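You operate a simulated robot arm through the tools that you are given. There is no shell and no other tool. Be economical: measure what you need, move in short steps, check, and stop when the job is done.

You run a simulated robot arm. Do the job below in one go: nothing can be reset, and whatever is moved stays where it is left.

TASK
Add the milk and the potato to the soup and cover it again.
Fine: round steel pot; all the milk from the yellow mug, which goes back; the lid waits on the cooling rack.

It is judged by the outcome, as a careful person would: the job done as asked, and still so three seconds after it is handed in. It fails if anything else is knocked over, pushed out of place, dropped, spilled or broken. Lids that push on must go on centred and level and be pressed home; caps that screw on are set level and turned clockwise until they are tight.

THE ROBOT
A 7-joint arm with a two-finger parallel gripper, fixed in place. Base frame: the origin is at the foot of the arm, x ahead of it, y to its left, z up. Readings come in mm, degrees, newtons and seconds.
Its first joint turns from -166.0 to 166.0 degrees. Payload 4.4 kg.
The TCP is the grasp point between the finger pads, 23 mm short of the fingertips. In the tool frame z runs along the fingers and y along their closing line. Largest opening 94 mm; finger width 38, thickness 10; the body of the gripper, 54 by 96 mm, starts 39 mm behind the TCP.
Orientation is told as [roll, pitch, yaw] about the base's x, y, z axes, in that order, counted from this pose: with the fingers straight down and closing along the base's y, the tool's x points along the base's -x, its y along +y and its z along -z.

THE INTERFACE
- The arm moves only by the tool jog_arm. Its argument "commands" is a list of rows, each a list of 3 entries, a list of its own where there are three numbers: the turn, a rotation vector about the base's x, y, z in degrees, then the shift along the base's x, y, z in mm, then the gripper command, from -1 (shut) to 1 (fully open), values between in proportion. In form: [[[ax, ay, az], [dx, dy, dz], gripper], ...]. A call has 1 to 8 rows; each row is the pose to reach, as a shift and turn from the pose commanded when the call began. Each row takes 0.2 s and may step no farther than 50 mm and 8.6 degrees from the row before; otherwise, or with a gripper value out of range, the whole call is refused. Where a pose cannot be reached the arm comes as near as it can. A force on the tool above 40 N (or 10 N above the force at the start of the call, whichever is more), or a blocked arm, ends the call early, and 0.2 s more pass. Each finger travels about 72 mm/s and halts on what it meets, pressing with about 38 N; the grip force reading is that of the motor and also rises with nothing between the fingers. The clock runs only during rows and for 0.2 s after the last one: add rows that repeat a pose to give the fingers time. It gives the time, the measured TCP pose, the force on the tool (base axes), the opening and the grip force at its end, in the units of the frame above (readings bear some noise).
- Cameras (640 x 400 px; columns grow to the right, rows downward): "scene" is fixed at [387.3, 654.6, 1442]; the picture's right is [-0.72, -0.69, 0.00], its down [-0.40, 0.42, -0.81] and it looks along [0.56, -0.59, -0.58] (base axes); focal length 214 px, centre (320, 200). "wrist" rides on the gripper at [86, 16, -74] in the tool frame; the picture's right is [-0.18, 0.98, 0.00], its down [-0.58, -0.11, -0.81] and it looks along [-0.79, -0.15, 0.59] (tool axes); focal length 243 px, centre (320, 200). There is no depth. A picture from a camera that has moved, and an enlarged one, comes with that camera's place and axes in the base frame and with its lens. The place of the scene camera against the robot may be out by one fixed shift of up to 25 mm in any direction.
- snapshot(camera): a new picture of that camera. The clock stands still meanwhile.
- zoom(camera, box): a new picture of the part [left, top, right, bottom] of that camera's present view, enlarged. The clock stands still meanwhile.
- sign_off(): hands the job in; it is judged then, once.

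Work in short steps. Places have to be worked out from the pictures, the camera data and where the tool is seen: move nearer, look again, correct. Check each grasp and each placing, and mend what went wrong. You have 120 turns and 76 pictures in all, those below and enlarged ones among them. Open the gripper and draw the arm clear of the work before you hand the job in, unless the task says otherwise; then end with one line.

The tools are called after "Call:" as name(argument=value, ...) on one line, values as JSON. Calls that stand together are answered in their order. jog_arm: Moves the arm, as the interface text tells. Its arguments: {"type":"object","properties":{"commands":{"type":"array"}},"required":["commands"]} The other tools are called the same way: snapshot (camera) takes a picture; zoom (camera, box) takes an enlarged picture of a part of a camera's view; sign_off () hands the job in.

At the start:

```text
clock: 0.0
tool_pos: [628.9, 90.6, 1236.8]
tcp_rot: [-0.1, 0.0, 0.0]
wrist_force: [-0.5, 0.1, 0.8]
finger_gap: 93.8
grip_force: 0.1
```

scene: 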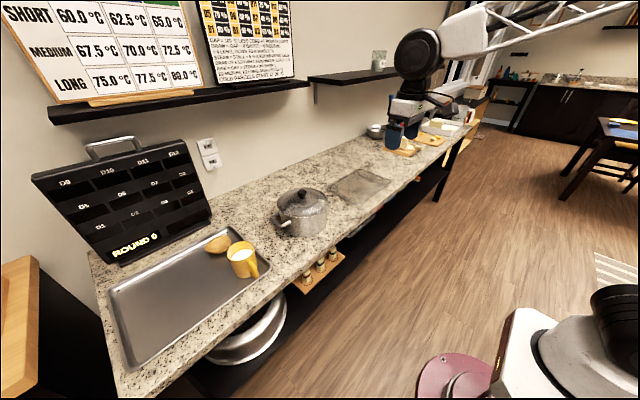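
wrist: 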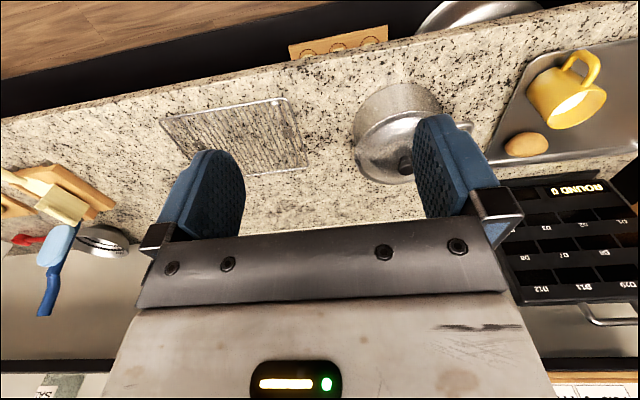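

I'll begin by looking closely at the pot, the mug and potato, and the rack.

Call:
zoom(camera="scene", box=[180, 170, 420, 320])

Call:
zoom(camera="wrist", box=[340, 20, 640, 208])

Call:
zoom(camera="scene", box=[320, 80, 480, 180])

```text
2.67 times, centred on (300, 245) of scene
camera zoom: at [387.3, 654.6, 1442.0], right [-0.72, -0.69, 0.0], down [-0.4, 0.42, -0.81], along [0.56, -0.59, -0.58], focal length 572 px, centre (373, 80)
```

zoom: 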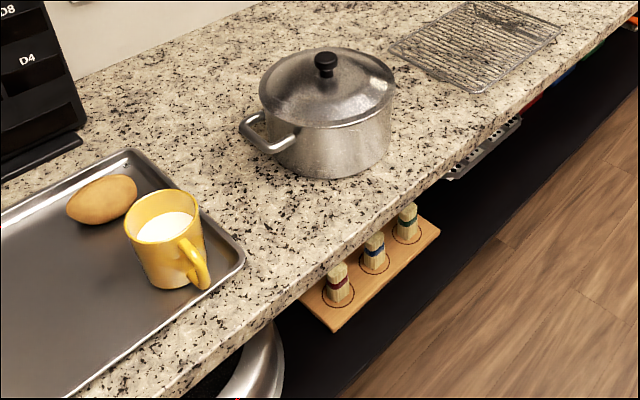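

```text
2.13 times, centred on (490, 114) of wrist
camera zoom: at [541.2, 105.8, 1309.6], right [0.18, 0.98, 0.0], down [0.58, -0.11, 0.81], along [0.79, -0.15, -0.59], focal length 516 px, centre (-42, 383)
```

zoom: 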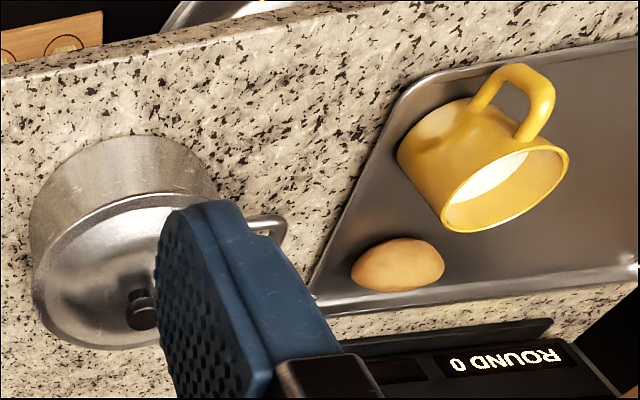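

```text
4.00 times, centred on (400, 130) of scene
camera zoom: at [387.3, 654.6, 1442.0], right [-0.72, -0.69, 0.0], down [-0.4, 0.42, -0.81], along [0.56, -0.59, -0.58], focal length 858 px, centre (0, 480)
```

zoom: 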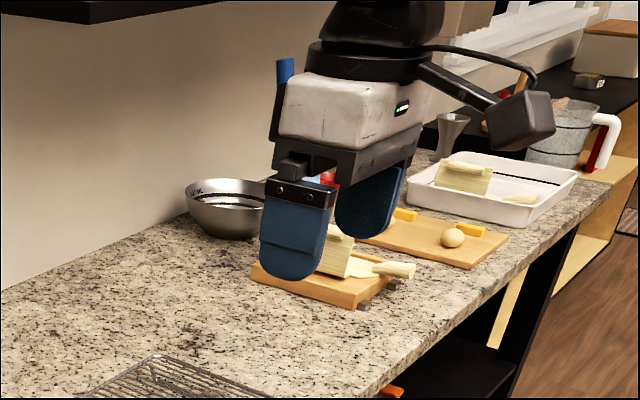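

Both views put the pot's knob near (907, 206, 975). I'll move closer, with the knob seen between the fingers.

Call:
jog_arm(commands=[[[0, 0, 0], [30, 29, -25], 1], [[0, 0, 0], [60, 58, -50], 1], [[0, 0, 0], [90, 87, -75], 1], [[0, 0, 0], [121, 115, -100], 1], [[0, 0, 0], [121, 115, -117], 1]])

Call:
snapshot(camera="wrist")

```text
clock: 1.2
tool_pos: [749.3, 205.7, 1118.5]
tcp_rot: [0.0, 0.0, 0.0]
wrist_force: [-0.4, -0.1, 0.2]
finger_gap: 93.7
grip_force: 0.0
```

```text
70 pictures are left
camera wrist: at [661.6, 221.1, 1192.9], right [0.18, 0.98, 0.0], down [0.58, -0.11, 0.81], along [0.79, -0.15, -0.59], focal length 243 px, centre (320, 200)
```

wrist: 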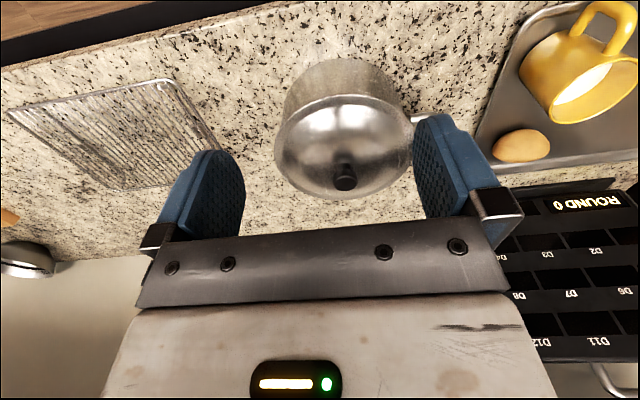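

Triangulating two wrist views gives the knob at about (909, 207, 973). I'll go above it and check before descending.

Call:
jog_arm(commands=[[[0, 0, 0], [45, 0, -10], 1], [[0, 0, 0], [90, 1, -20], 1], [[0, 0, 0], [130, 1, -40], 1], [[0, 0, 0], [160, 1, -70], 1], [[0, 0, 0], [160, 1, -90], 1], [[0, 0, 0], [160, 1, -90], 1]])

Call:
snapshot(camera="wrist")

Call:
zoom(camera="scene", box=[240, 140, 400, 240])

```text
clock: 2.6
tool_pos: [909.3, 205.4, 1028.9]
tcp_rot: [0.0, 0.1, 0.0]
wrist_force: [0.8, -0.1, 0.0]
finger_gap: 93.9
grip_force: 0.1
```

```text
69 pictures are left
camera wrist: at [822.7, 221.2, 1102.5], right [0.18, 0.98, 0.0], down [0.58, -0.11, 0.81], along [0.79, -0.15, -0.59], focal length 243 px, centre (320, 200)
```

wrist: 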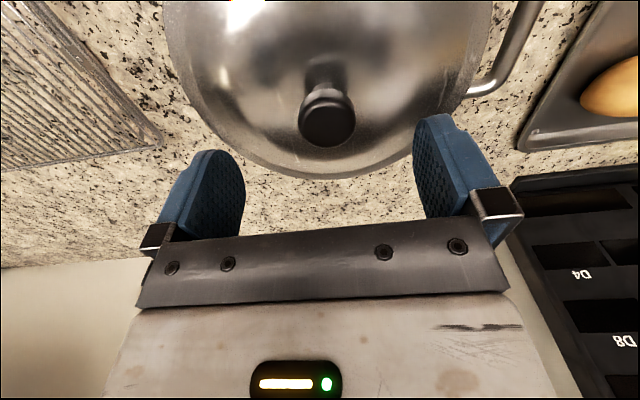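

```text
4.00 times, centred on (320, 190) of scene
camera zoom: at [387.3, 654.6, 1442.0], right [-0.72, -0.69, 0.0], down [-0.4, 0.42, -0.81], along [0.56, -0.59, -0.58], focal length 858 px, centre (320, 240)
```

zoom: 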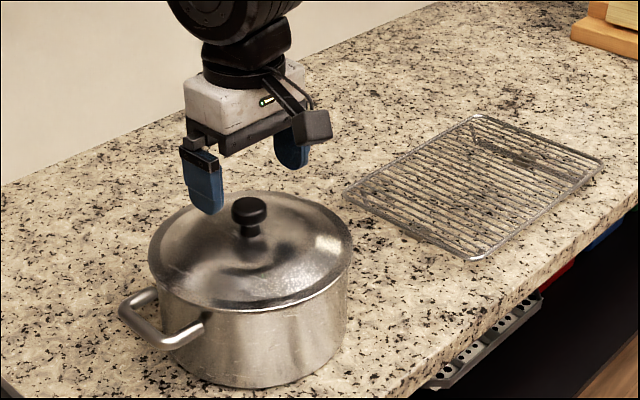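

The knob head is at about (907, 209), top near 988, with the dome near 945. I'll descend to TCP z ≈ 977 and close.

Call:
jog_arm(commands=[[[0, 0, 0], [-2, 3, -25], 1], [[0, 0, 0], [-2, 3, -52], 1], [[0, 0, 0], [-2, 3, -52], 0.3], [[0, 0, 0], [-2, 3, -52], -0.5], [[0, 0, 0], [-2, 3, -52], -1], [[0, 0, 0], [-2, 3, -52], -1], [[0, 0, 0], [-2, 3, -52], -1]])

Call:
snapshot(camera="wrist")

```text
clock: 3.5
tool_pos: [909.4, 209.3, 981.8]
tcp_rot: [0.0, -0.3, 0.0]
wrist_force: [0.2, 1.6, 2.9]
finger_gap: 33.7
grip_force: 10.5
stopped in row 4: the force on the tool passed its limit (the readings are from after the stop); the commanded pose is now the measured one
```

```text
67 pictures are left
camera wrist: at [821.7, 224.1, 1054.0], right [0.18, 0.98, 0.0], down [0.58, -0.11, 0.81], along [0.8, -0.15, -0.59], focal length 243 px, centre (320, 200)
```

wrist: 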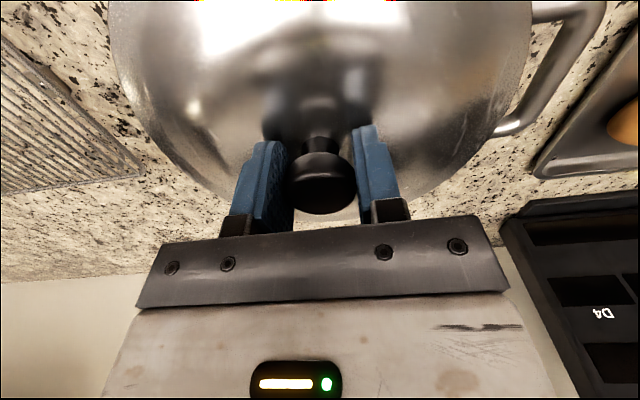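

The knob sits between the pads, and the force stop was the pad touching it. I'll finish closing.

Call:
jog_arm(commands=[[[0, 0, 0], [0, 0, -2], -0.6], [[0, 0, 0], [0, 0, -2], -1], [[0, 0, 0], [0, 0, -2], -1], [[0, 0, 0], [0, 0, -2], -1]])

```text
clock: 4.5
tool_pos: [909.8, 207.5, 981.0]
tcp_rot: [0.0, -0.4, -0.1]
wrist_force: [-7.2, 0.3, 36.7]
finger_gap: 32.9
grip_force: 37.8
```

The grip holds at 33 mm with some downward preload. I'll lift the lid slowly, straight up.

Call:
jog_arm(commands=[[[0, 0, 0], [0, 0, 5], -1], [[0, 0, 0], [0, 0, 15], -1], [[0, 0, 0], [0, 0, 35], -1], [[0, 0, 0], [0, 0, 60], -1], [[0, 0, 0], [0, 0, 90], -1], [[0, 0, 0], [0, 0, 90], -1]])

Call:
snapshot(camera="wrist")

Call:
zoom(camera="scene", box=[240, 120, 400, 240])

```text
clock: 5.9
tool_pos: [911.2, 210.0, 1069.2]
tcp_rot: [0.0, -0.3, 0.1]
wrist_force: [-0.5, -0.9, -1.4]
finger_gap: 32.9
grip_force: 38.0
```

```text
66 pictures are left
camera wrist: at [822.2, 224.3, 1141.7], right [0.18, 0.98, 0.0], down [0.58, -0.11, 0.81], along [0.8, -0.15, -0.59], focal length 243 px, centre (320, 200)
```

wrist: 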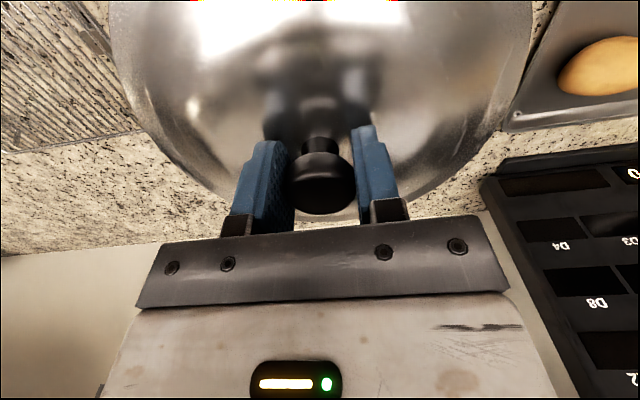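

```text
3.33 times, centred on (320, 180) of scene
camera zoom: at [387.3, 654.6, 1442.0], right [-0.72, -0.69, 0.0], down [-0.4, 0.42, -0.81], along [0.56, -0.59, -0.58], focal length 715 px, centre (320, 267)
```

zoom: 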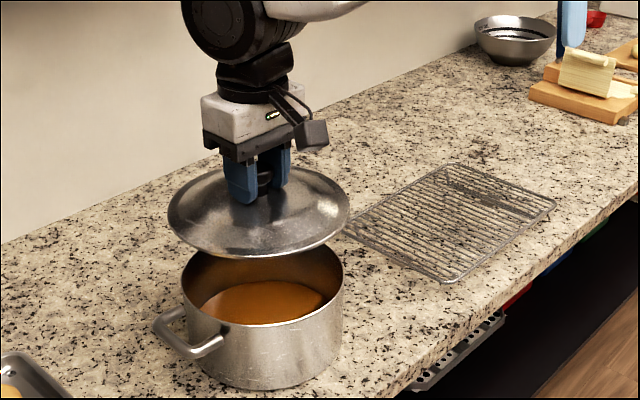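

The lid came up cleanly and is level, with soup visible inside. I'll carry it to the rack (centre about (878, -160)) at this height.

Call:
jog_arm(commands=[[[0, 0, 0], [-4, -46, 0], -1], [[0, 0, 0], [-10, -92, 0], -1], [[0, 0, 0], [-20, -138, 0], -1], [[0, 0, 0], [-30, -184, 0], -1], [[0, 0, 0], [-33, -230, 0], -1], [[0, 0, 0], [-33, -276, 0], -1], [[0, 0, 0], [-33, -322, 0], -1], [[0, 0, 0], [-33, -368, 0], -1]])

Call:
snapshot(camera="wrist")

Call:
zoom(camera="scene", box=[280, 100, 440, 220])

```text
clock: 7.7
tool_pos: [876.2, -160.8, 1068.7]
tcp_rot: [0.0, -0.4, 0.0]
wrist_force: [-0.1, 0.8, -1.0]
finger_gap: 32.8
grip_force: 37.7
```

```text
64 pictures are left
camera wrist: at [788.9, -144.9, 1141.7], right [0.18, 0.98, 0.0], down [0.58, -0.11, 0.81], along [0.8, -0.15, -0.59], focal length 243 px, centre (320, 200)
```

wrist: 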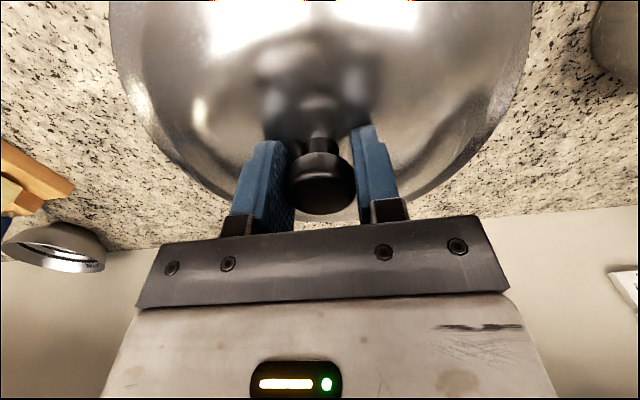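

```text
3.33 times, centred on (360, 160) of scene
camera zoom: at [387.3, 654.6, 1442.0], right [-0.72, -0.69, 0.0], down [-0.4, 0.42, -0.81], along [0.56, -0.59, -0.58], focal length 715 px, centre (187, 333)
```

zoom: 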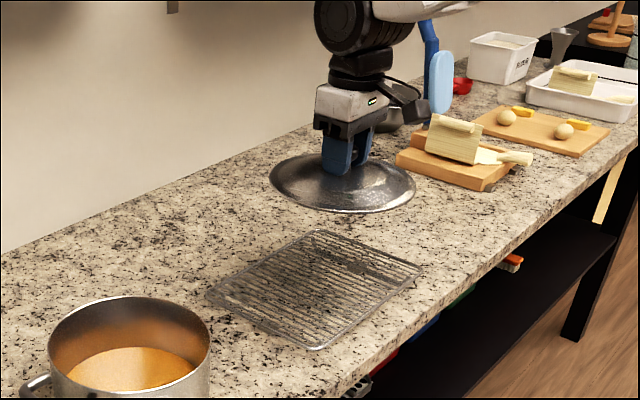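

The lid hangs above the rack. I'll nudge +8 mm in y and lower, with smaller steps near contact.

Call:
jog_arm(commands=[[[0, 0, 0], [0, 4, -40], -1], [[0, 0, 0], [0, 8, -80], -1], [[0, 0, 0], [0, 8, -110], -1], [[0, 0, 0], [0, 8, -125], -1], [[0, 0, 0], [0, 8, -135], -1], [[0, 0, 0], [0, 8, -135], -1]])

Call:
zoom(camera="scene", box=[310, 140, 430, 215])

```text
clock: 9.1
tool_pos: [876.9, -152.3, 935.6]
tcp_rot: [0.0, -0.3, 0.0]
wrist_force: [-0.5, 0.8, -2.3]
finger_gap: 32.8
grip_force: 38.1
```

```text
5.33 times, centred on (370, 178) of scene
camera zoom: at [387.3, 654.6, 1442.0], right [-0.72, -0.69, 0.0], down [-0.4, 0.42, -0.81], along [0.56, -0.59, -0.58], focal length 1144 px, centre (53, 320)
```

zoom: 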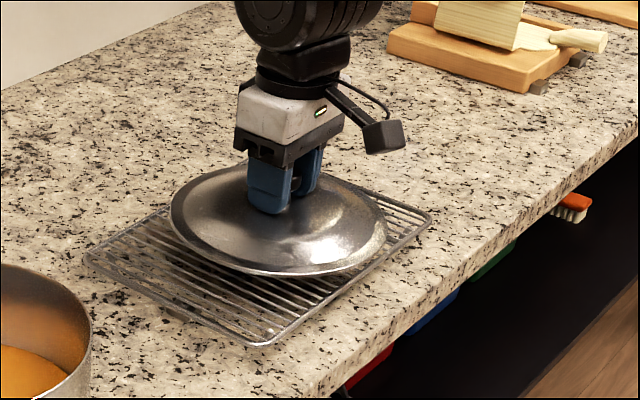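

The lid is slightly towards the far end of the rack, so I'll shift +20 mm in y and then lower in small steps until it touches.

Call:
jog_arm(commands=[[[0, 0, 0], [0, 20, 0], -1], [[0, 0, 0], [0, 20, -8], -1], [[0, 0, 0], [0, 20, -14], -1], [[0, 0, 0], [0, 20, -18], -1], [[0, 0, 0], [0, 20, -22], -1], [[0, 0, 0], [0, 20, -26], -1], [[0, 0, 0], [0, 20, -30], -1], [[0, 0, 0], [0, 20, -30], -1]])

```text
clock: 10.4
tool_pos: [877.7, -132.0, 917.8]
tcp_rot: [-0.1, -0.5, 0.0]
wrist_force: [-0.9, -0.2, 4.3]
finger_gap: 33.2
grip_force: 38.1
stopped in row 6: the force on the tool passed its limit (the readings are from after the stop); the commanded pose is now the measured one
```

Call:
zoom(camera="scene", box=[310, 140, 430, 215])

```text
5.33 times, centred on (370, 178) of scene
camera zoom: at [387.3, 654.6, 1442.0], right [-0.72, -0.69, 0.0], down [-0.4, 0.42, -0.81], along [0.56, -0.59, -0.58], focal length 1144 px, centre (53, 320)
```

zoom: 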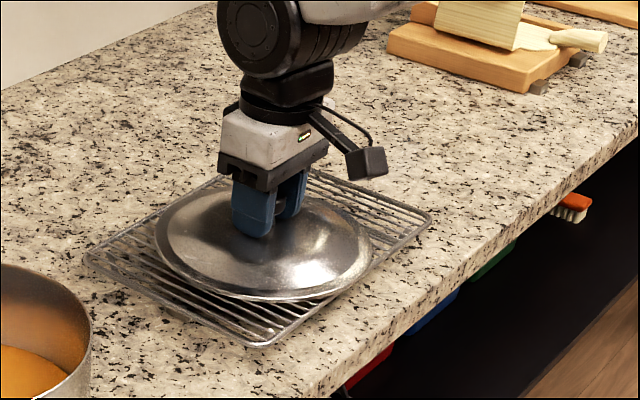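

The lid rests on the rack near its centre (TCP contact height about 916). I'll press 1.5 mm, open slowly, then rise.

Call:
jog_arm(commands=[[[0, 0, 0], [0, 0, -1.5], -1], [[0, 0, 0], [0, 0, -1], -0.2], [[0, 0, 0], [0, 0, -1], 0.1], [[0, 0, 0], [0, 0, -1], 0.5], [[0, 0, 0], [0, 0, 0], 1], [[0, 0, 0], [0, 0, 20], 1], [[0, 0, 0], [0, 0, 60], 1], [[0, 0, 0], [0, 0, 110], 1]])

Call:
snapshot(camera="wrist")

Call:
zoom(camera="scene", box=[310, 140, 430, 215])

```text
clock: 12.2
tool_pos: [876.7, -131.2, 1027.4]
tcp_rot: [0.0, -0.4, 0.0]
wrist_force: [0.4, -0.4, -1.1]
finger_gap: 93.8
grip_force: 0.0
```

```text
60 pictures are left
camera wrist: at [788.5, -116.1, 1098.8], right [0.18, 0.98, 0.0], down [0.58, -0.11, 0.81], along [0.8, -0.15, -0.59], focal length 243 px, centre (320, 200)
```

wrist: 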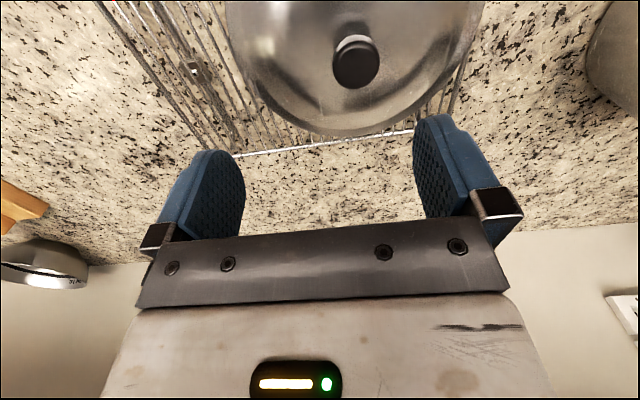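

```text
5.33 times, centred on (370, 178) of scene
camera zoom: at [387.3, 654.6, 1442.0], right [-0.72, -0.69, 0.0], down [-0.4, 0.42, -0.81], along [0.56, -0.59, -0.58], focal length 1144 px, centre (53, 320)
```

zoom: 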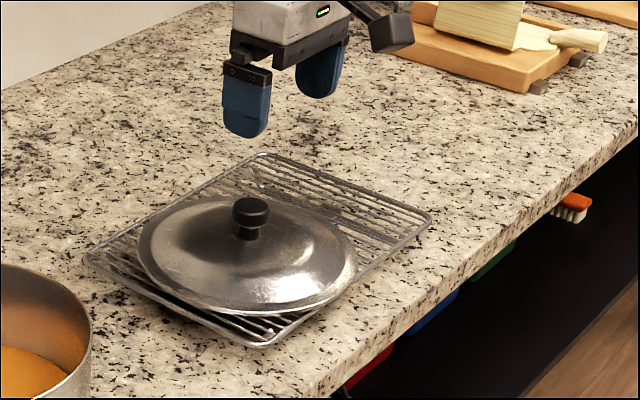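

The lid sits on the rack; it shifted a little at release, so I'll re-measure it later. Next I'll travel to view the mug and potato.

Call:
jog_arm(commands=[[[0, 0, 0], [-10, 10, 45], 1], [[0, 0, 0], [-30, 45, 75], 1], [[0, 0, 0], [-50, 88, 90], 1], [[0, 0, 0], [-70, 132, 90], 1], [[0, 0, 0], [-90, 176, 90], 1], [[0, 0, 0], [-100, 224, 90], 1], [[0, 0, 0], [-110, 272, 90], 1], [[0, 0, 0], [-120, 320, 90], 1]])

Call:
jog_arm(commands=[[[0, 0, 0], [0, 48, 0], 1], [[0, 0, 0], [0, 96, 0], 1], [[0, 0, 0], [0, 144, 0], 1], [[0, 0, 0], [0, 192, 0], 1], [[0, 0, 0], [0, 240, 0], 1], [[0, 0, 0], [0, 280, 0], 1]])

Call:
snapshot(camera="wrist")

```text
refused: row 2 steps farther than a row can; nothing moved
```

```text
clock: 13.6
tool_pos: [877.7, 147.1, 1026.8]
tcp_rot: [0.0, -0.5, 0.0]
wrist_force: [0.1, -0.3, 0.3]
finger_gap: 94.0
grip_force: 0.0
```

```text
58 pictures are left
camera wrist: at [790.2, 164.1, 1098.9], right [0.18, 0.98, 0.0], down [0.57, -0.11, 0.81], along [0.8, -0.15, -0.58], focal length 243 px, centre (320, 200)
```

wrist: 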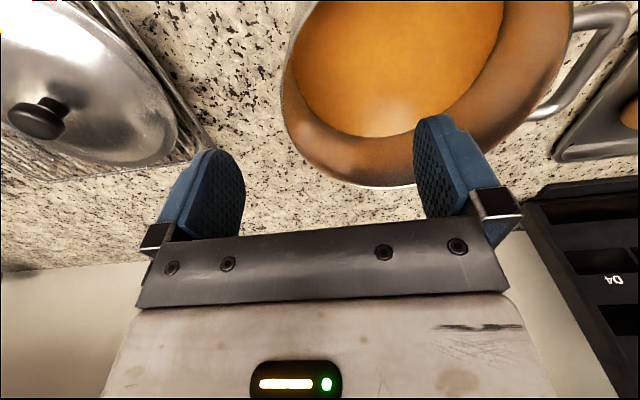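

The first call was refused, but the second ran safely well above everything. Now on towards the mug, raised and drawn back.

Call:
jog_arm(commands=[[[0, 0, 0], [-25, 10, 35], 1], [[0, 0, 0], [-50, 40, 60], 1], [[0, 0, 0], [-75, 75, 80], 1], [[0, 0, 0], [-95, 115, 90], 1], [[0, 0, 0], [-110, 160, 90], 1], [[0, 0, 0], [-120, 205, 90], 1], [[0, 0, 0], [-120, 253, 90], 1], [[0, 0, 0], [-120, 290, 90], 1]])

Call:
snapshot(camera="wrist")

```text
clock: 15.4
tool_pos: [757.7, 437.1, 1116.6]
tcp_rot: [0.0, -0.5, -0.1]
wrist_force: [0.2, 0.6, 0.8]
finger_gap: 94.0
grip_force: 0.1
```

```text
57 pictures are left
camera wrist: at [669.8, 452.8, 1188.5], right [0.19, 0.98, 0.0], down [0.57, -0.11, 0.81], along [0.8, -0.15, -0.58], focal length 243 px, centre (320, 200)
```

wrist: 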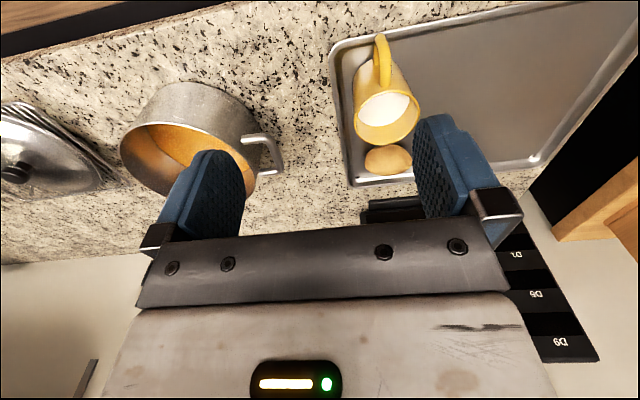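

Call:
zoom(camera="wrist", box=[300, 10, 480, 190])

Call:
zoom(camera="scene", box=[190, 215, 286, 295])

```text
2.22 times, centred on (390, 100) of wrist
camera zoom: at [669.8, 452.8, 1188.5], right [0.19, 0.98, 0.0], down [0.57, -0.11, 0.81], along [0.8, -0.15, -0.58], focal length 539 px, centre (164, 422)
```

zoom: 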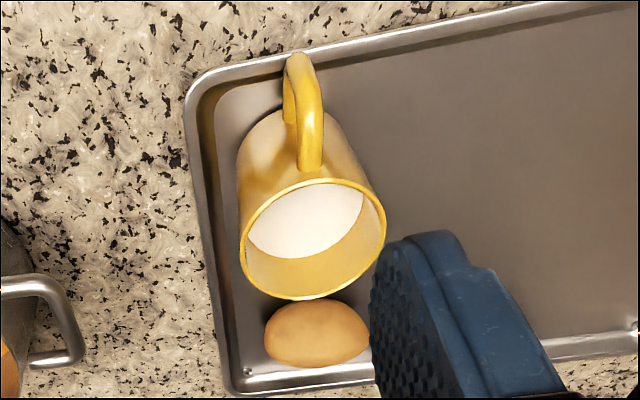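

```text
5.00 times, centred on (238, 255) of scene
camera zoom: at [387.3, 654.6, 1442.0], right [-0.72, -0.69, 0.0], down [-0.4, 0.42, -0.81], along [0.56, -0.59, -0.58], focal length 1072 px, centre (730, -75)
```

zoom: 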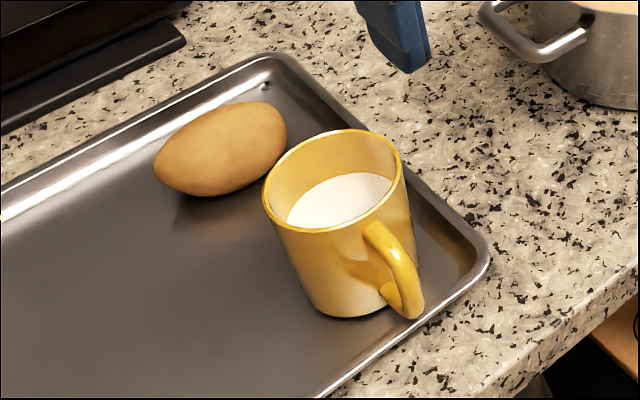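

The mug axis is at about (868, 500), rim z ≈ 928. Its handle points to -x, with the bar near (805, 498, 887). I plan to grip the handle with the tool tilted 60° forward and pour by rolling about base x, so first I'll test those orientations empty, up high.

Call:
jog_arm(commands=[[[0, -8.5, 0], [0, 0, 0], 1], [[0, -17, 0], [0, 0, 0], 1], [[0, -25.5, 0], [0, 0, 0], 1], [[0, -34, 0], [0, 0, 0], 1], [[0, -42.5, 0], [0, 0, 0], 1], [[0, -51, 0], [0, 0, 0], 1], [[0, -59.5, 0], [0, 0, 0], 1], [[0, -59.5, 0], [0, 0, 0], 1]])

Call:
snapshot(camera="scene")

```text
clock: 17.2
tool_pos: [758.8, 438.6, 1117.4]
tcp_rot: [0.1, -60.1, -0.1]
wrist_force: [0.3, -0.5, 0.9]
finger_gap: 94.0
grip_force: 0.0
```

```text
54 pictures are left
```

scene: 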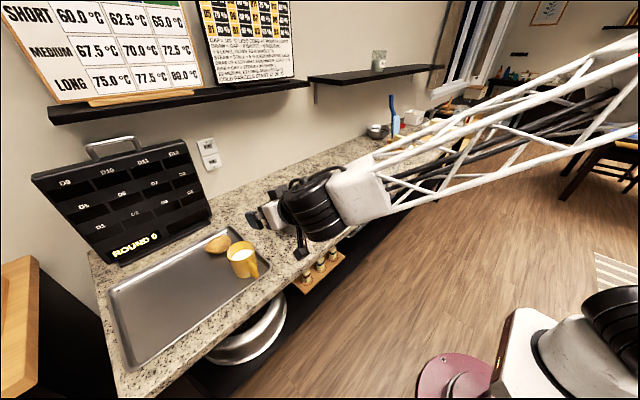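

The pitch works. Next is a dry roll test of +119° about x, at height and shifted toward the pot.

Call:
jog_arm(commands=[[[8.5, 0, 0], [15, -25, 10], 1], [[17, 0, 0], [30, -50, 20], 1], [[25.5, 0, 0], [45, -75, 30], 1], [[34, 0, 0], [60, -100, 30], 1], [[42.5, 0, 0], [75, -125, 30], 1], [[51, 0, 0], [85, -145, 30], 1], [[59.5, 0, 0], [85, -145, 30], 1], [[68, 0, 0], [85, -145, 30], 1]])

Call:
jog_arm(commands=[[[8.5, 0, 0], [0, 0, 0], 1], [[17, 0, 0], [0, 0, 0], 1], [[25.5, 0, 0], [0, 0, 0], 1], [[34, 0, 0], [0, 0, 0], 1], [[42.5, 0, 0], [0, 0, 0], 1], [[51, 0, 0], [0, 0, 0], 1], [[51, 0, 0], [0, 0, 0], 1]])

Call:
snapshot(camera="scene")

```text
clock: 19.0
tool_pos: [842.8, 293.2, 1147.2]
tcp_rot: [78.6, -18.9, -58.3]
wrist_force: [0.0, -0.5, -0.6]
finger_gap: 94.1
grip_force: 0.0
```

```text
clock: 20.6
tool_pos: [842.7, 292.5, 1145.6]
tcp_rot: [105.5, 24.8, -56.6]
wrist_force: [0.0, 0.4, 0.3]
finger_gap: 93.9
grip_force: 0.0
```

```text
53 pictures are left
```

scene: 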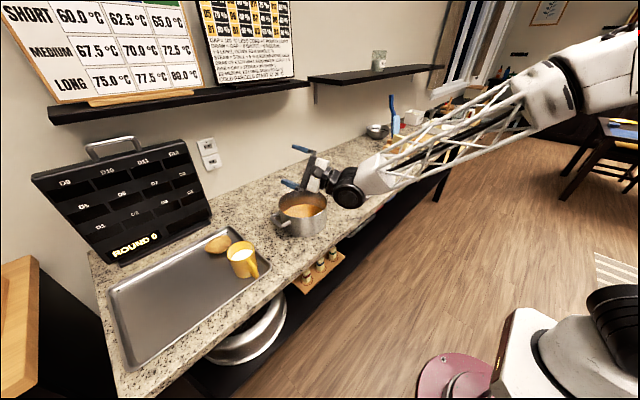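

The 119° roll is fully reachable. I'll unroll by the same path.

Call:
jog_arm(commands=[[[-8.5, 0, 0], [0, 0, 0], 1], [[-17, 0, 0], [0, 0, 0], 1], [[-25.5, 0, 0], [0, 0, 0], 1], [[-34, 0, 0], [0, 0, 0], 1], [[-42.5, 0, 0], [0, 0, 0], 1], [[-51, 0, 0], [0, 0, 0], 1], [[-59.5, 0, 0], [0, 0, 0], 1], [[-68, 0, 0], [0, 0, 0], 1]])

Call:
jog_arm(commands=[[[-8.5, 0, 0], [-20, 35, 0], 1], [[-17, 0, 0], [-40, 70, -5], 1], [[-25.5, 0, 0], [-60, 105, -10], 1], [[-34, 0, 0], [-80, 140, -20], 1], [[-42.5, 0, 0], [-100, 170, -40], 1], [[-51, 0, 0], [-110, 200, -60], 1], [[-51, 0, 0], [-110, 200, -80], 1]])

Call:
snapshot(camera="wrist")

```text
clock: 22.4
tool_pos: [842.9, 293.6, 1146.5]
tcp_rot: [67.8, -33.1, -53.2]
wrist_force: [0.2, -0.3, -0.2]
finger_gap: 94.1
grip_force: 0.0
```

```text
clock: 24.0
tool_pos: [731.1, 492.7, 1064.9]
tcp_rot: [-0.1, -59.9, 0.1]
wrist_force: [-0.6, 1.3, 1.1]
finger_gap: 94.1
grip_force: 0.1
```

```text
52 pictures are left
camera wrist: at [623.3, 508.0, 1027.6], right [0.09, 0.98, 0.16], down [-0.41, -0.11, 0.91], along [0.91, -0.15, 0.39], focal length 243 px, centre (320, 200)
```

wrist: 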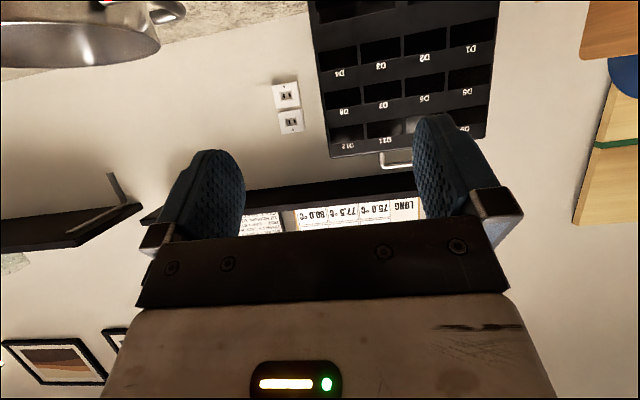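

The orientation is right. I'll descend in front of the mug to z ≈ 890 with the fingers at about 47 mm, then look.

Call:
jog_arm(commands=[[[0, 0, 0], [-6, 5, -45], 0.5], [[0, 0, 0], [-11, 5, -90], 0], [[0, 0, 0], [-11, 5, -135], 0], [[0, 0, 0], [-11, 5, -175], 0], [[0, 0, 0], [-11, 5, -175], 0]])

Call:
snapshot(camera="wrist")

Call:
zoom(camera="scene", box=[190, 200, 318, 300])

```text
clock: 25.2
tool_pos: [721.6, 498.1, 891.1]
tcp_rot: [0.1, -60.0, 0.0]
wrist_force: [-0.8, 0.1, 0.2]
finger_gap: 47.2
grip_force: 0.0
```

```text
51 pictures are left
camera wrist: at [612.7, 513.3, 852.1], right [0.09, 0.98, 0.16], down [-0.41, -0.11, 0.91], along [0.91, -0.15, 0.39], focal length 243 px, centre (320, 200)
```

wrist: 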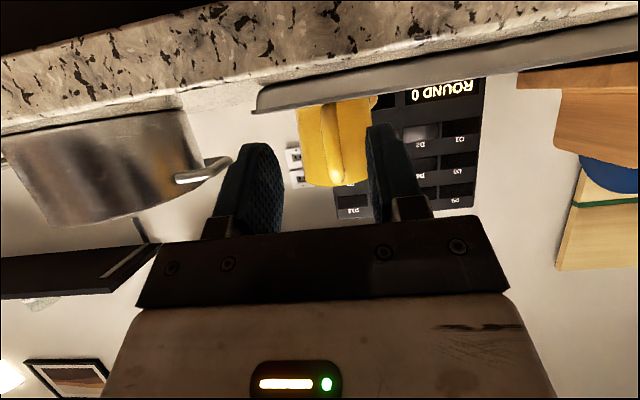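

```text
4.00 times, centred on (254, 250) of scene
camera zoom: at [387.3, 654.6, 1442.0], right [-0.72, -0.69, 0.0], down [-0.4, 0.42, -0.81], along [0.56, -0.59, -0.58], focal length 858 px, centre (584, 0)
```

zoom: 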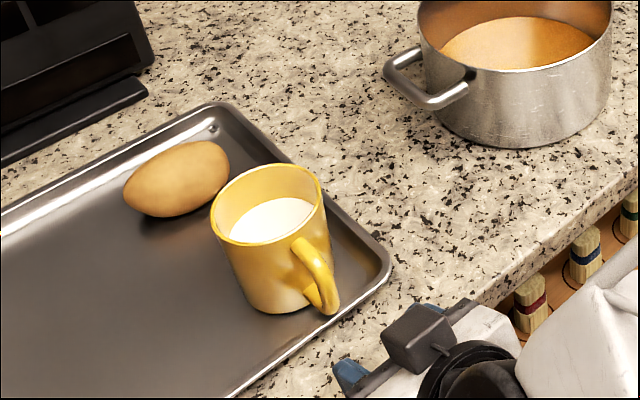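

The handle is centred on y ≈ 499 and z ≈ 889, spanning 861–917, right at the fingers' height. I'll advance 76 mm and look.

Call:
jog_arm(commands=[[[0, 0, 0], [30, 1, 0], 0], [[0, 0, 0], [55, 1, 0], 0], [[0, 0, 0], [68, 1, 0], 0], [[0, 0, 0], [76, 1, 0], 0], [[0, 0, 0], [76, 1, 0], 0]])

Call:
snapshot(camera="wrist")

Call:
zoom(camera="scene", box=[206, 220, 286, 300])

```text
clock: 26.4
tool_pos: [797.4, 498.1, 891.3]
tcp_rot: [0.0, -60.0, -0.1]
wrist_force: [0.4, 1.0, 0.9]
finger_gap: 47.2
grip_force: 0.1
```

```text
49 pictures are left
camera wrist: at [688.9, 514.6, 852.8], right [0.09, 0.98, 0.16], down [-0.41, -0.11, 0.91], along [0.91, -0.15, 0.39], focal length 243 px, centre (320, 200)
```

wrist: 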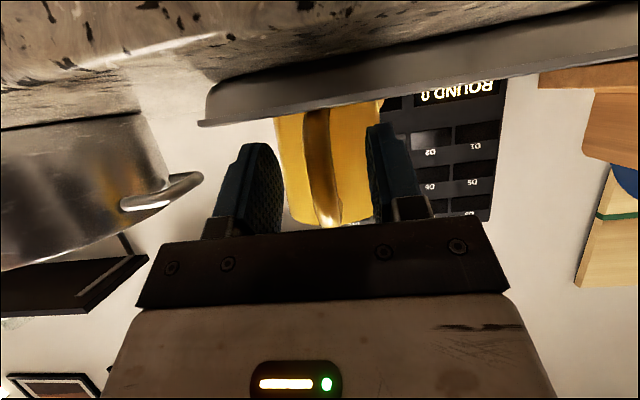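

```text
5.00 times, centred on (246, 260) of scene
camera zoom: at [387.3, 654.6, 1442.0], right [-0.72, -0.69, 0.0], down [-0.4, 0.42, -0.81], along [0.56, -0.59, -0.58], focal length 1072 px, centre (690, -100)
```

zoom: 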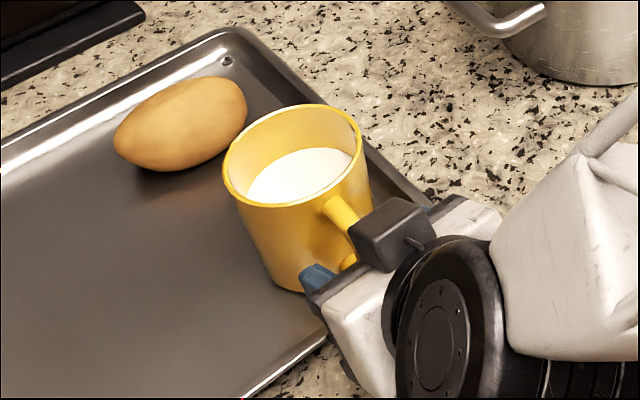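

The handle is between the fingers, centred within about 1 mm. I'll close the gripper gently.

Call:
jog_arm(commands=[[[0, 0, 0], [0, 1, 0], -0.3], [[0, 0, 0], [0, 1, 0], -0.55], [[0, 0, 0], [0, 1, 0], -0.7], [[0, 0, 0], [0, 1, 0], -0.85], [[0, 0, 0], [0, 1, 0], -1], [[0, 0, 0], [0, 1, 0], -1]])

Call:
snapshot(camera="wrist")

```text
clock: 27.8
tool_pos: [797.4, 500.3, 892.6]
tcp_rot: [-0.1, -60.0, 0.0]
wrist_force: [0.8, 0.2, 0.4]
finger_gap: 12.4
grip_force: 37.9
```

```text
47 pictures are left
camera wrist: at [688.6, 515.6, 852.8], right [0.09, 0.98, 0.16], down [-0.41, -0.11, 0.91], along [0.91, -0.15, 0.39], focal length 243 px, centre (320, 200)
```

wrist: 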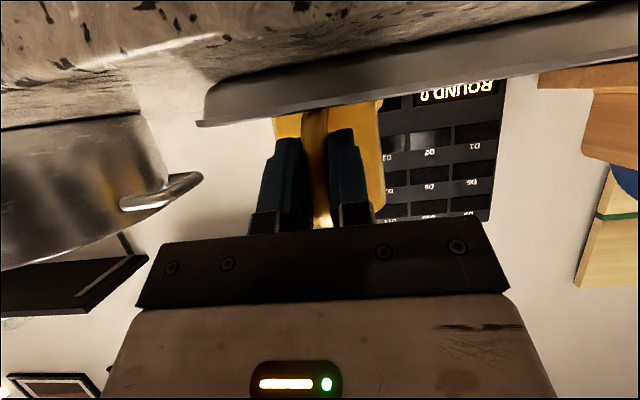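

The handle is gripped (12.4 mm gap). I'll note the return pose as TCP (797.4, 500, 892), then lift gently and check for slipping.

Call:
jog_arm(commands=[[[0, 0, 0], [0, 0, 4], -1], [[0, 0, 0], [0, 0, 12], -1], [[0, 0, 0], [0, 0, 25], -1], [[0, 0, 0], [0, 0, 40], -1], [[0, 0, 0], [0, 0, 40], -1]])

Call:
zoom(camera="scene", box=[190, 200, 318, 300])

Call:
snapshot(camera="wrist")

```text
clock: 29.0
tool_pos: [797.7, 499.2, 930.9]
tcp_rot: [0.0, -60.0, 0.0]
wrist_force: [-0.4, -0.8, -4.3]
finger_gap: 12.4
grip_force: 38.1
```

```text
4.00 times, centred on (254, 250) of scene
camera zoom: at [387.3, 654.6, 1442.0], right [-0.72, -0.69, 0.0], down [-0.4, 0.42, -0.81], along [0.56, -0.59, -0.58], focal length 858 px, centre (584, 0)
```

zoom: 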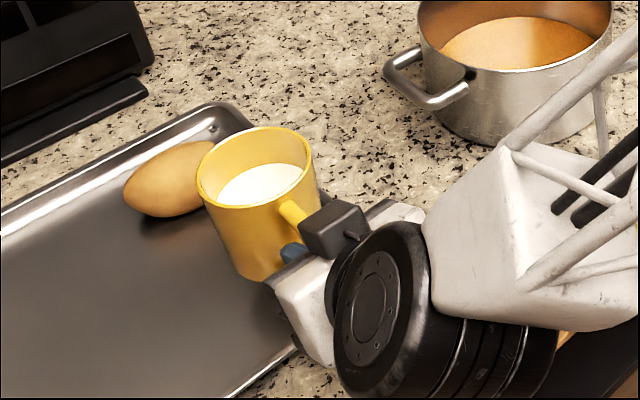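

```text
45 pictures are left
camera wrist: at [688.7, 515.5, 892.5], right [0.09, 0.98, 0.16], down [-0.41, -0.11, 0.91], along [0.91, -0.15, 0.39], focal length 243 px, centre (320, 200)
```

wrist: 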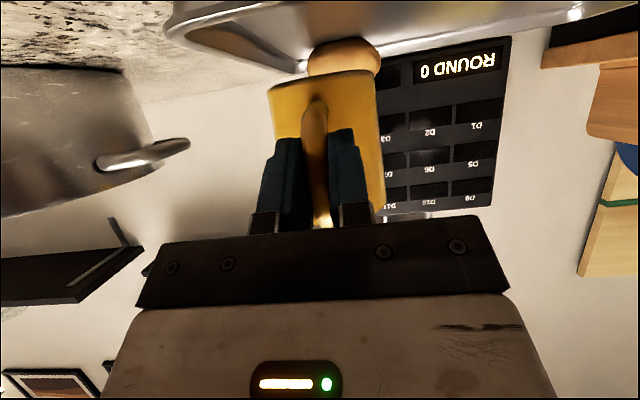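

The mug is level and firm. I'll raise it to z ≈ 1020 and carry it slowly to beside the pot.

Call:
jog_arm(commands=[[[0, 0, 0], [0, 0, 12], -1], [[0, 0, 0], [0, 0, 32], -1], [[0, 0, 0], [0, -3, 55], -1], [[0, 0, 0], [3, -12, 76], -1], [[0, 0, 0], [7, -28, 88], -1], [[0, 0, 0], [12, -48, 90], -1], [[0, 0, 0], [17, -72, 90], -1], [[0, 0, 0], [21, -98, 90], -1]])

Call:
jog_arm(commands=[[[0, 0, 0], [4, -26, 0], -1], [[0, 0, 0], [8, -52, 0], -1], [[0, 0, 0], [12, -78, 0], -1], [[0, 0, 0], [15, -101, 0], -1], [[0, 0, 0], [17, -120, 0], -1], [[0, 0, 0], [19, -131, 0], -1], [[0, 0, 0], [19, -134, 0], -1], [[0, 0, 0], [19, -134, 0], -1]])

Call:
zoom(camera="scene", box=[230, 130, 390, 250])

Call:
snapshot(camera="wrist")

```text
clock: 30.8
tool_pos: [819.1, 402.7, 1021.6]
tcp_rot: [0.0, -60.0, 0.0]
wrist_force: [0.6, -0.2, -4.1]
finger_gap: 12.5
grip_force: 37.7
```

```text
clock: 32.6
tool_pos: [837.7, 268.9, 1022.4]
tcp_rot: [0.0, -59.9, -0.1]
wrist_force: [0.2, 0.1, -3.9]
finger_gap: 12.5
grip_force: 38.0
```

```text
3.33 times, centred on (310, 190) of scene
camera zoom: at [387.3, 654.6, 1442.0], right [-0.72, -0.69, 0.0], down [-0.4, 0.42, -0.81], along [0.56, -0.59, -0.58], focal length 715 px, centre (353, 233)
```

zoom: 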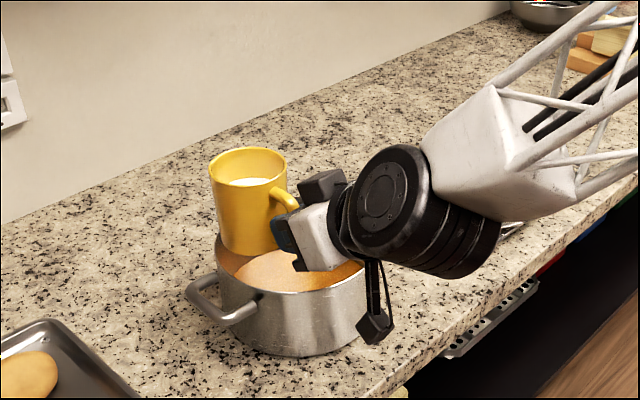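

```text
43 pictures are left
camera wrist: at [729.0, 283.7, 982.5], right [0.09, 0.98, 0.16], down [-0.41, -0.11, 0.91], along [0.91, -0.15, 0.39], focal length 243 px, centre (320, 200)
```

wrist: 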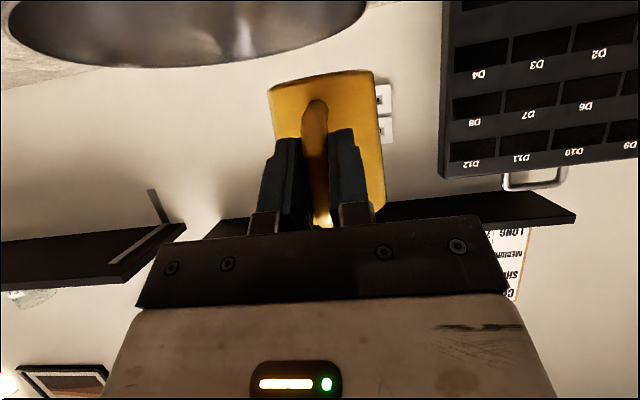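

Everything is in place. I'll start rolling toward the pot, slowly.

Call:
jog_arm(commands=[[[6, 0, 0], [0, 0, 0], -1], [[12, 0, 0], [0, 0, 0], -1], [[18, 0, 0], [0, 0, 0], -1], [[24, 0, 0], [0, 0, 0], -1], [[30, 0, 0], [0, 0, 0], -1], [[36, 0, 0], [0, 0, 0], -1], [[41, 0, 0], [0, 0, 0], -1], [[46, 0, 0], [0, 0, 0], -1]])

Call:
zoom(camera="scene", box=[230, 130, 390, 250])

```text
clock: 34.4
tool_pos: [838.7, 268.8, 1022.3]
tcp_rot: [64.2, -36.9, -51.4]
wrist_force: [-1.0, 0.2, -4.6]
finger_gap: 12.1
grip_force: 37.4
```

```text
3.33 times, centred on (310, 190) of scene
camera zoom: at [387.3, 654.6, 1442.0], right [-0.72, -0.69, 0.0], down [-0.4, 0.42, -0.81], along [0.56, -0.59, -0.58], focal length 715 px, centre (353, 233)
```

zoom: 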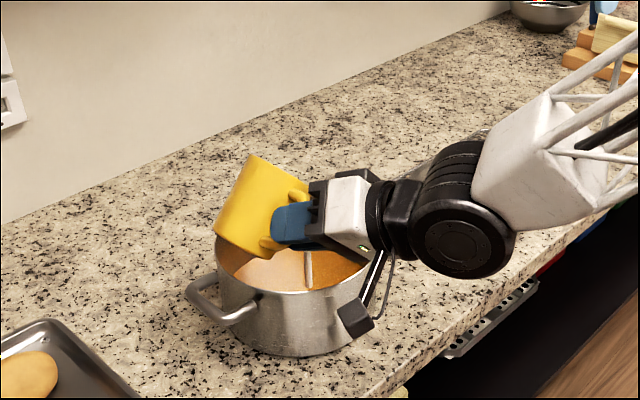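

Milk is streaming into the pot. I'll keep tilting gradually.

Call:
jog_arm(commands=[[[4, 0, 0], [0, 0, 0], -1], [[8, 0, 0], [0, -1, 0], -1], [[12, 0, 0], [0, -3, 0], -1], [[17, 0, 0], [0, -5, 0], -1], [[22, 0, 0], [0, -8, 0], -1], [[28, 0, 0], [0, -11, 0], -1], [[34, 0, 0], [0, -14, 0], -1], [[40, 0, 0], [0, -17, 0], -1]])

Call:
jog_arm(commands=[[[6, 0, 0], [0, -3, 0], -1], [[12, 0, 0], [0, -6, 0], -1], [[18, 0, 0], [0, -9, 0], -1], [[24, 0, 0], [0, -12, 0], -1], [[30, 0, 0], [0, -14, 0], -1], [[32, 0, 0], [0, -14, 0], -1], [[32, 0, 0], [0, -14, 0], -1], [[32, 0, 0], [0, -14, 0], -1]])

Call:
zoom(camera="scene", box=[230, 130, 390, 250])

```text
clock: 36.2
tool_pos: [837.5, 251.0, 1022.3]
tcp_rot: [88.0, -3.4, -59.9]
wrist_force: [-0.4, 0.3, -1.7]
finger_gap: 12.4
grip_force: 37.8
```

```text
clock: 38.0
tool_pos: [838.2, 236.4, 1021.4]
tcp_rot: [104.8, 24.0, -56.7]
wrist_force: [0.8, -0.1, -3.0]
finger_gap: 12.8
grip_force: 37.6
```

```text
3.33 times, centred on (310, 190) of scene
camera zoom: at [387.3, 654.6, 1442.0], right [-0.72, -0.69, 0.0], down [-0.4, 0.42, -0.81], along [0.56, -0.59, -0.58], focal length 715 px, centre (353, 233)
```

zoom: 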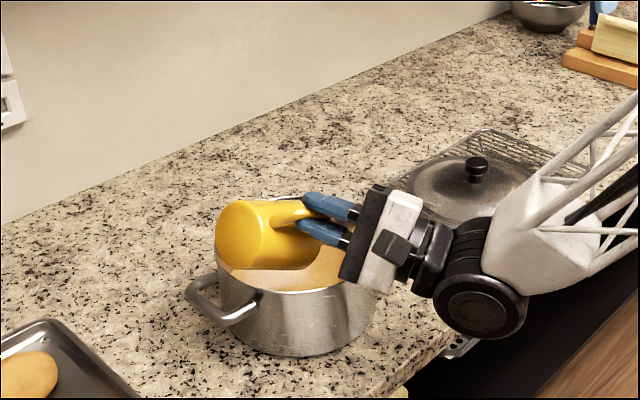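

The mug is at 118° with milk drained. I'll tip a little more and wait for the last drops.

Call:
jog_arm(commands=[[[6, 0, 0], [0, 0, 6], -1], [[12, 0, 0], [0, 0, 12], -1], [[12, 0, 0], [0, 0, 12], -1], [[12, 0, 0], [0, 0, 12], -1], [[12, 0, 0], [0, 0, 12], -1], [[12, 0, 0], [0, 0, 12], -1], [[12, 0, 0], [0, 0, 12], -1], [[12, 0, 0], [0, 0, 12], -1]])

Call:
jog_arm(commands=[[[-8, 0, 0], [0, 3, 0], -1], [[-16, 0, 0], [0, 6, 0], -1], [[-24, 0, 0], [0, 10, 0], -1], [[-32, 0, 0], [0, 14, 0], -1], [[-40, 0, 0], [0, 18, 0], -1], [[-48, 0, 0], [0, 22, 0], -1], [[-56, 0, 0], [0, 26, 0], -1], [[-64, 0, 0], [0, 30, 0], -1]])

Call:
jog_arm(commands=[[[-8, 0, 0], [0, 3, 0], -1], [[-16, 0, 0], [0, 6, 0], -1], [[-24, 0, 0], [0, 10, 0], -1], [[-32, 0, 0], [0, 14, 0], -1], [[-40, 0, 0], [0, 18, 0], -1], [[-48, 0, 0], [0, 22, 0], -1], [[-56, 0, 0], [0, 26, 0], -1], [[-64, 0, 0], [0, 30, 0], -1]])

Call:
zoom(camera="scene", box=[230, 130, 390, 250])

```text
clock: 39.8
tool_pos: [838.4, 237.9, 1033.9]
tcp_rot: [112.7, 33.9, -53.1]
wrist_force: [0.7, 0.1, -2.5]
finger_gap: 12.2
grip_force: 37.9
```

```text
clock: 41.6
tool_pos: [838.7, 266.3, 1034.1]
tcp_rot: [77.3, -20.7, -57.6]
wrist_force: [-0.2, 0.9, -2.6]
finger_gap: 12.6
grip_force: 38.1
```

```text
clock: 43.4
tool_pos: [838.8, 297.8, 1032.7]
tcp_rot: [3.9, -59.8, -3.5]
wrist_force: [0.7, 0.2, -1.9]
finger_gap: 12.6
grip_force: 38.2
```

```text
3.33 times, centred on (310, 190) of scene
camera zoom: at [387.3, 654.6, 1442.0], right [-0.72, -0.69, 0.0], down [-0.4, 0.42, -0.81], along [0.56, -0.59, -0.58], focal length 715 px, centre (353, 233)
```

zoom: 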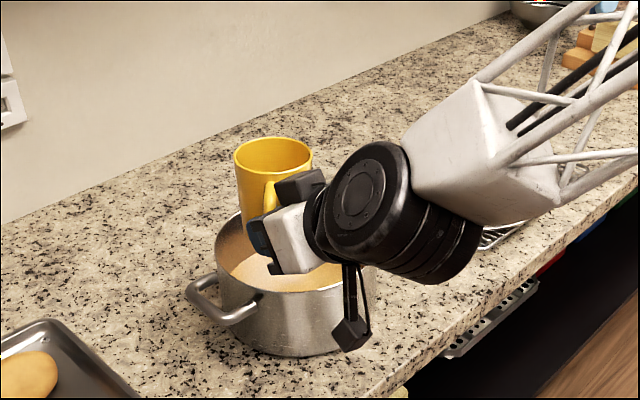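

The mug is empty. I'll remove the last 2° of roll and carry it back above its spot.

Call:
jog_arm(commands=[[[-2, 0, 0], [-8, 35, 0], -1], [[-2, 0, 0], [-16, 75, 0], -1], [[-2, 0, 0], [-25, 115, 0], -1], [[-2, 0, 0], [-34, 155, -10], -1], [[-2, 0, 0], [-41, 190, -30], -1], [[-2, 0, 0], [-41, 202, -60], -1], [[-2, 0, 0], [-41, 202, -95], -1], [[-2, 0, 0], [-41, 202, -95], -1]])

Call:
zoom(camera="scene", box=[190, 200, 318, 300])

Call:
snapshot(camera="wrist")

```text
clock: 45.2
tool_pos: [797.2, 500.4, 939.4]
tcp_rot: [-0.1, -60.1, 0.0]
wrist_force: [0.0, -0.6, -2.1]
finger_gap: 12.6
grip_force: 37.9
```

```text
4.00 times, centred on (254, 250) of scene
camera zoom: at [387.3, 654.6, 1442.0], right [-0.72, -0.69, 0.0], down [-0.4, 0.42, -0.81], along [0.56, -0.59, -0.58], focal length 858 px, centre (584, 0)
```

zoom: 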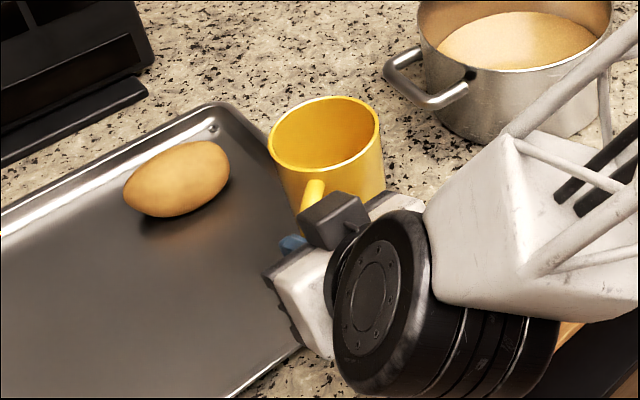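

```text
38 pictures are left
camera wrist: at [688.5, 514.7, 900.3], right [0.09, 0.98, 0.16], down [-0.41, -0.11, 0.91], along [0.91, -0.15, 0.39], focal length 243 px, centre (320, 200)
```

wrist: 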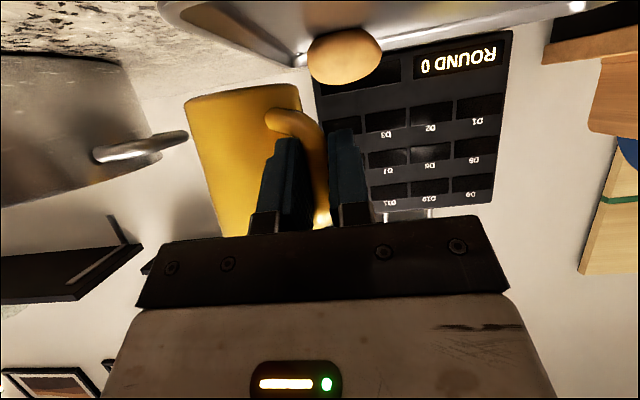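

The mug is upright but has swung about 50° around its handle in the grip. I'll yaw the tool +38° to compensate and shift so the mug axis returns to (868, 500), then check.

Call:
jog_arm(commands=[[[0, 0, 8], [1, 2, 0], -1], [[0, 0, 16], [2, 4, 0], -1], [[0, 0, 24], [3, 7, 0], -1], [[0, 0, 32], [4, 10, 0], -1], [[0, 0, 38], [4, 11, 0], -1], [[0, 0, 38], [4, 11, 0], -1]])

Call:
zoom(camera="scene", box=[190, 200, 318, 300])

Call:
snapshot(camera="wrist")

```text
clock: 46.6
tool_pos: [801.8, 509.2, 940.2]
tcp_rot: [0.0, -60.0, 37.9]
wrist_force: [0.3, 0.4, -1.6]
finger_gap: 12.5
grip_force: 38.0
```

```text
4.00 times, centred on (254, 250) of scene
camera zoom: at [387.3, 654.6, 1442.0], right [-0.72, -0.69, 0.0], down [-0.4, 0.42, -0.81], along [0.56, -0.59, -0.58], focal length 858 px, centre (584, 0)
```

zoom: 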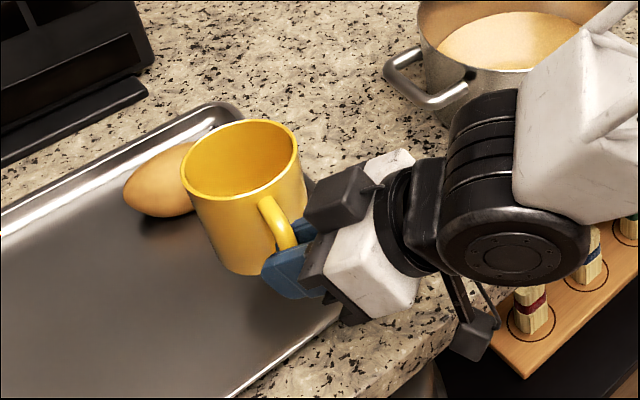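

```text
36 pictures are left
camera wrist: at [704.9, 455.4, 899.7], right [-0.53, 0.83, 0.16], down [-0.25, -0.34, 0.91], along [0.81, 0.44, 0.39], focal length 243 px, centre (320, 200)
```

wrist: 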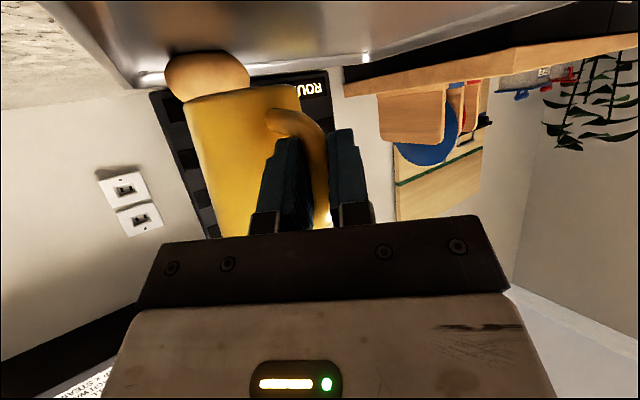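

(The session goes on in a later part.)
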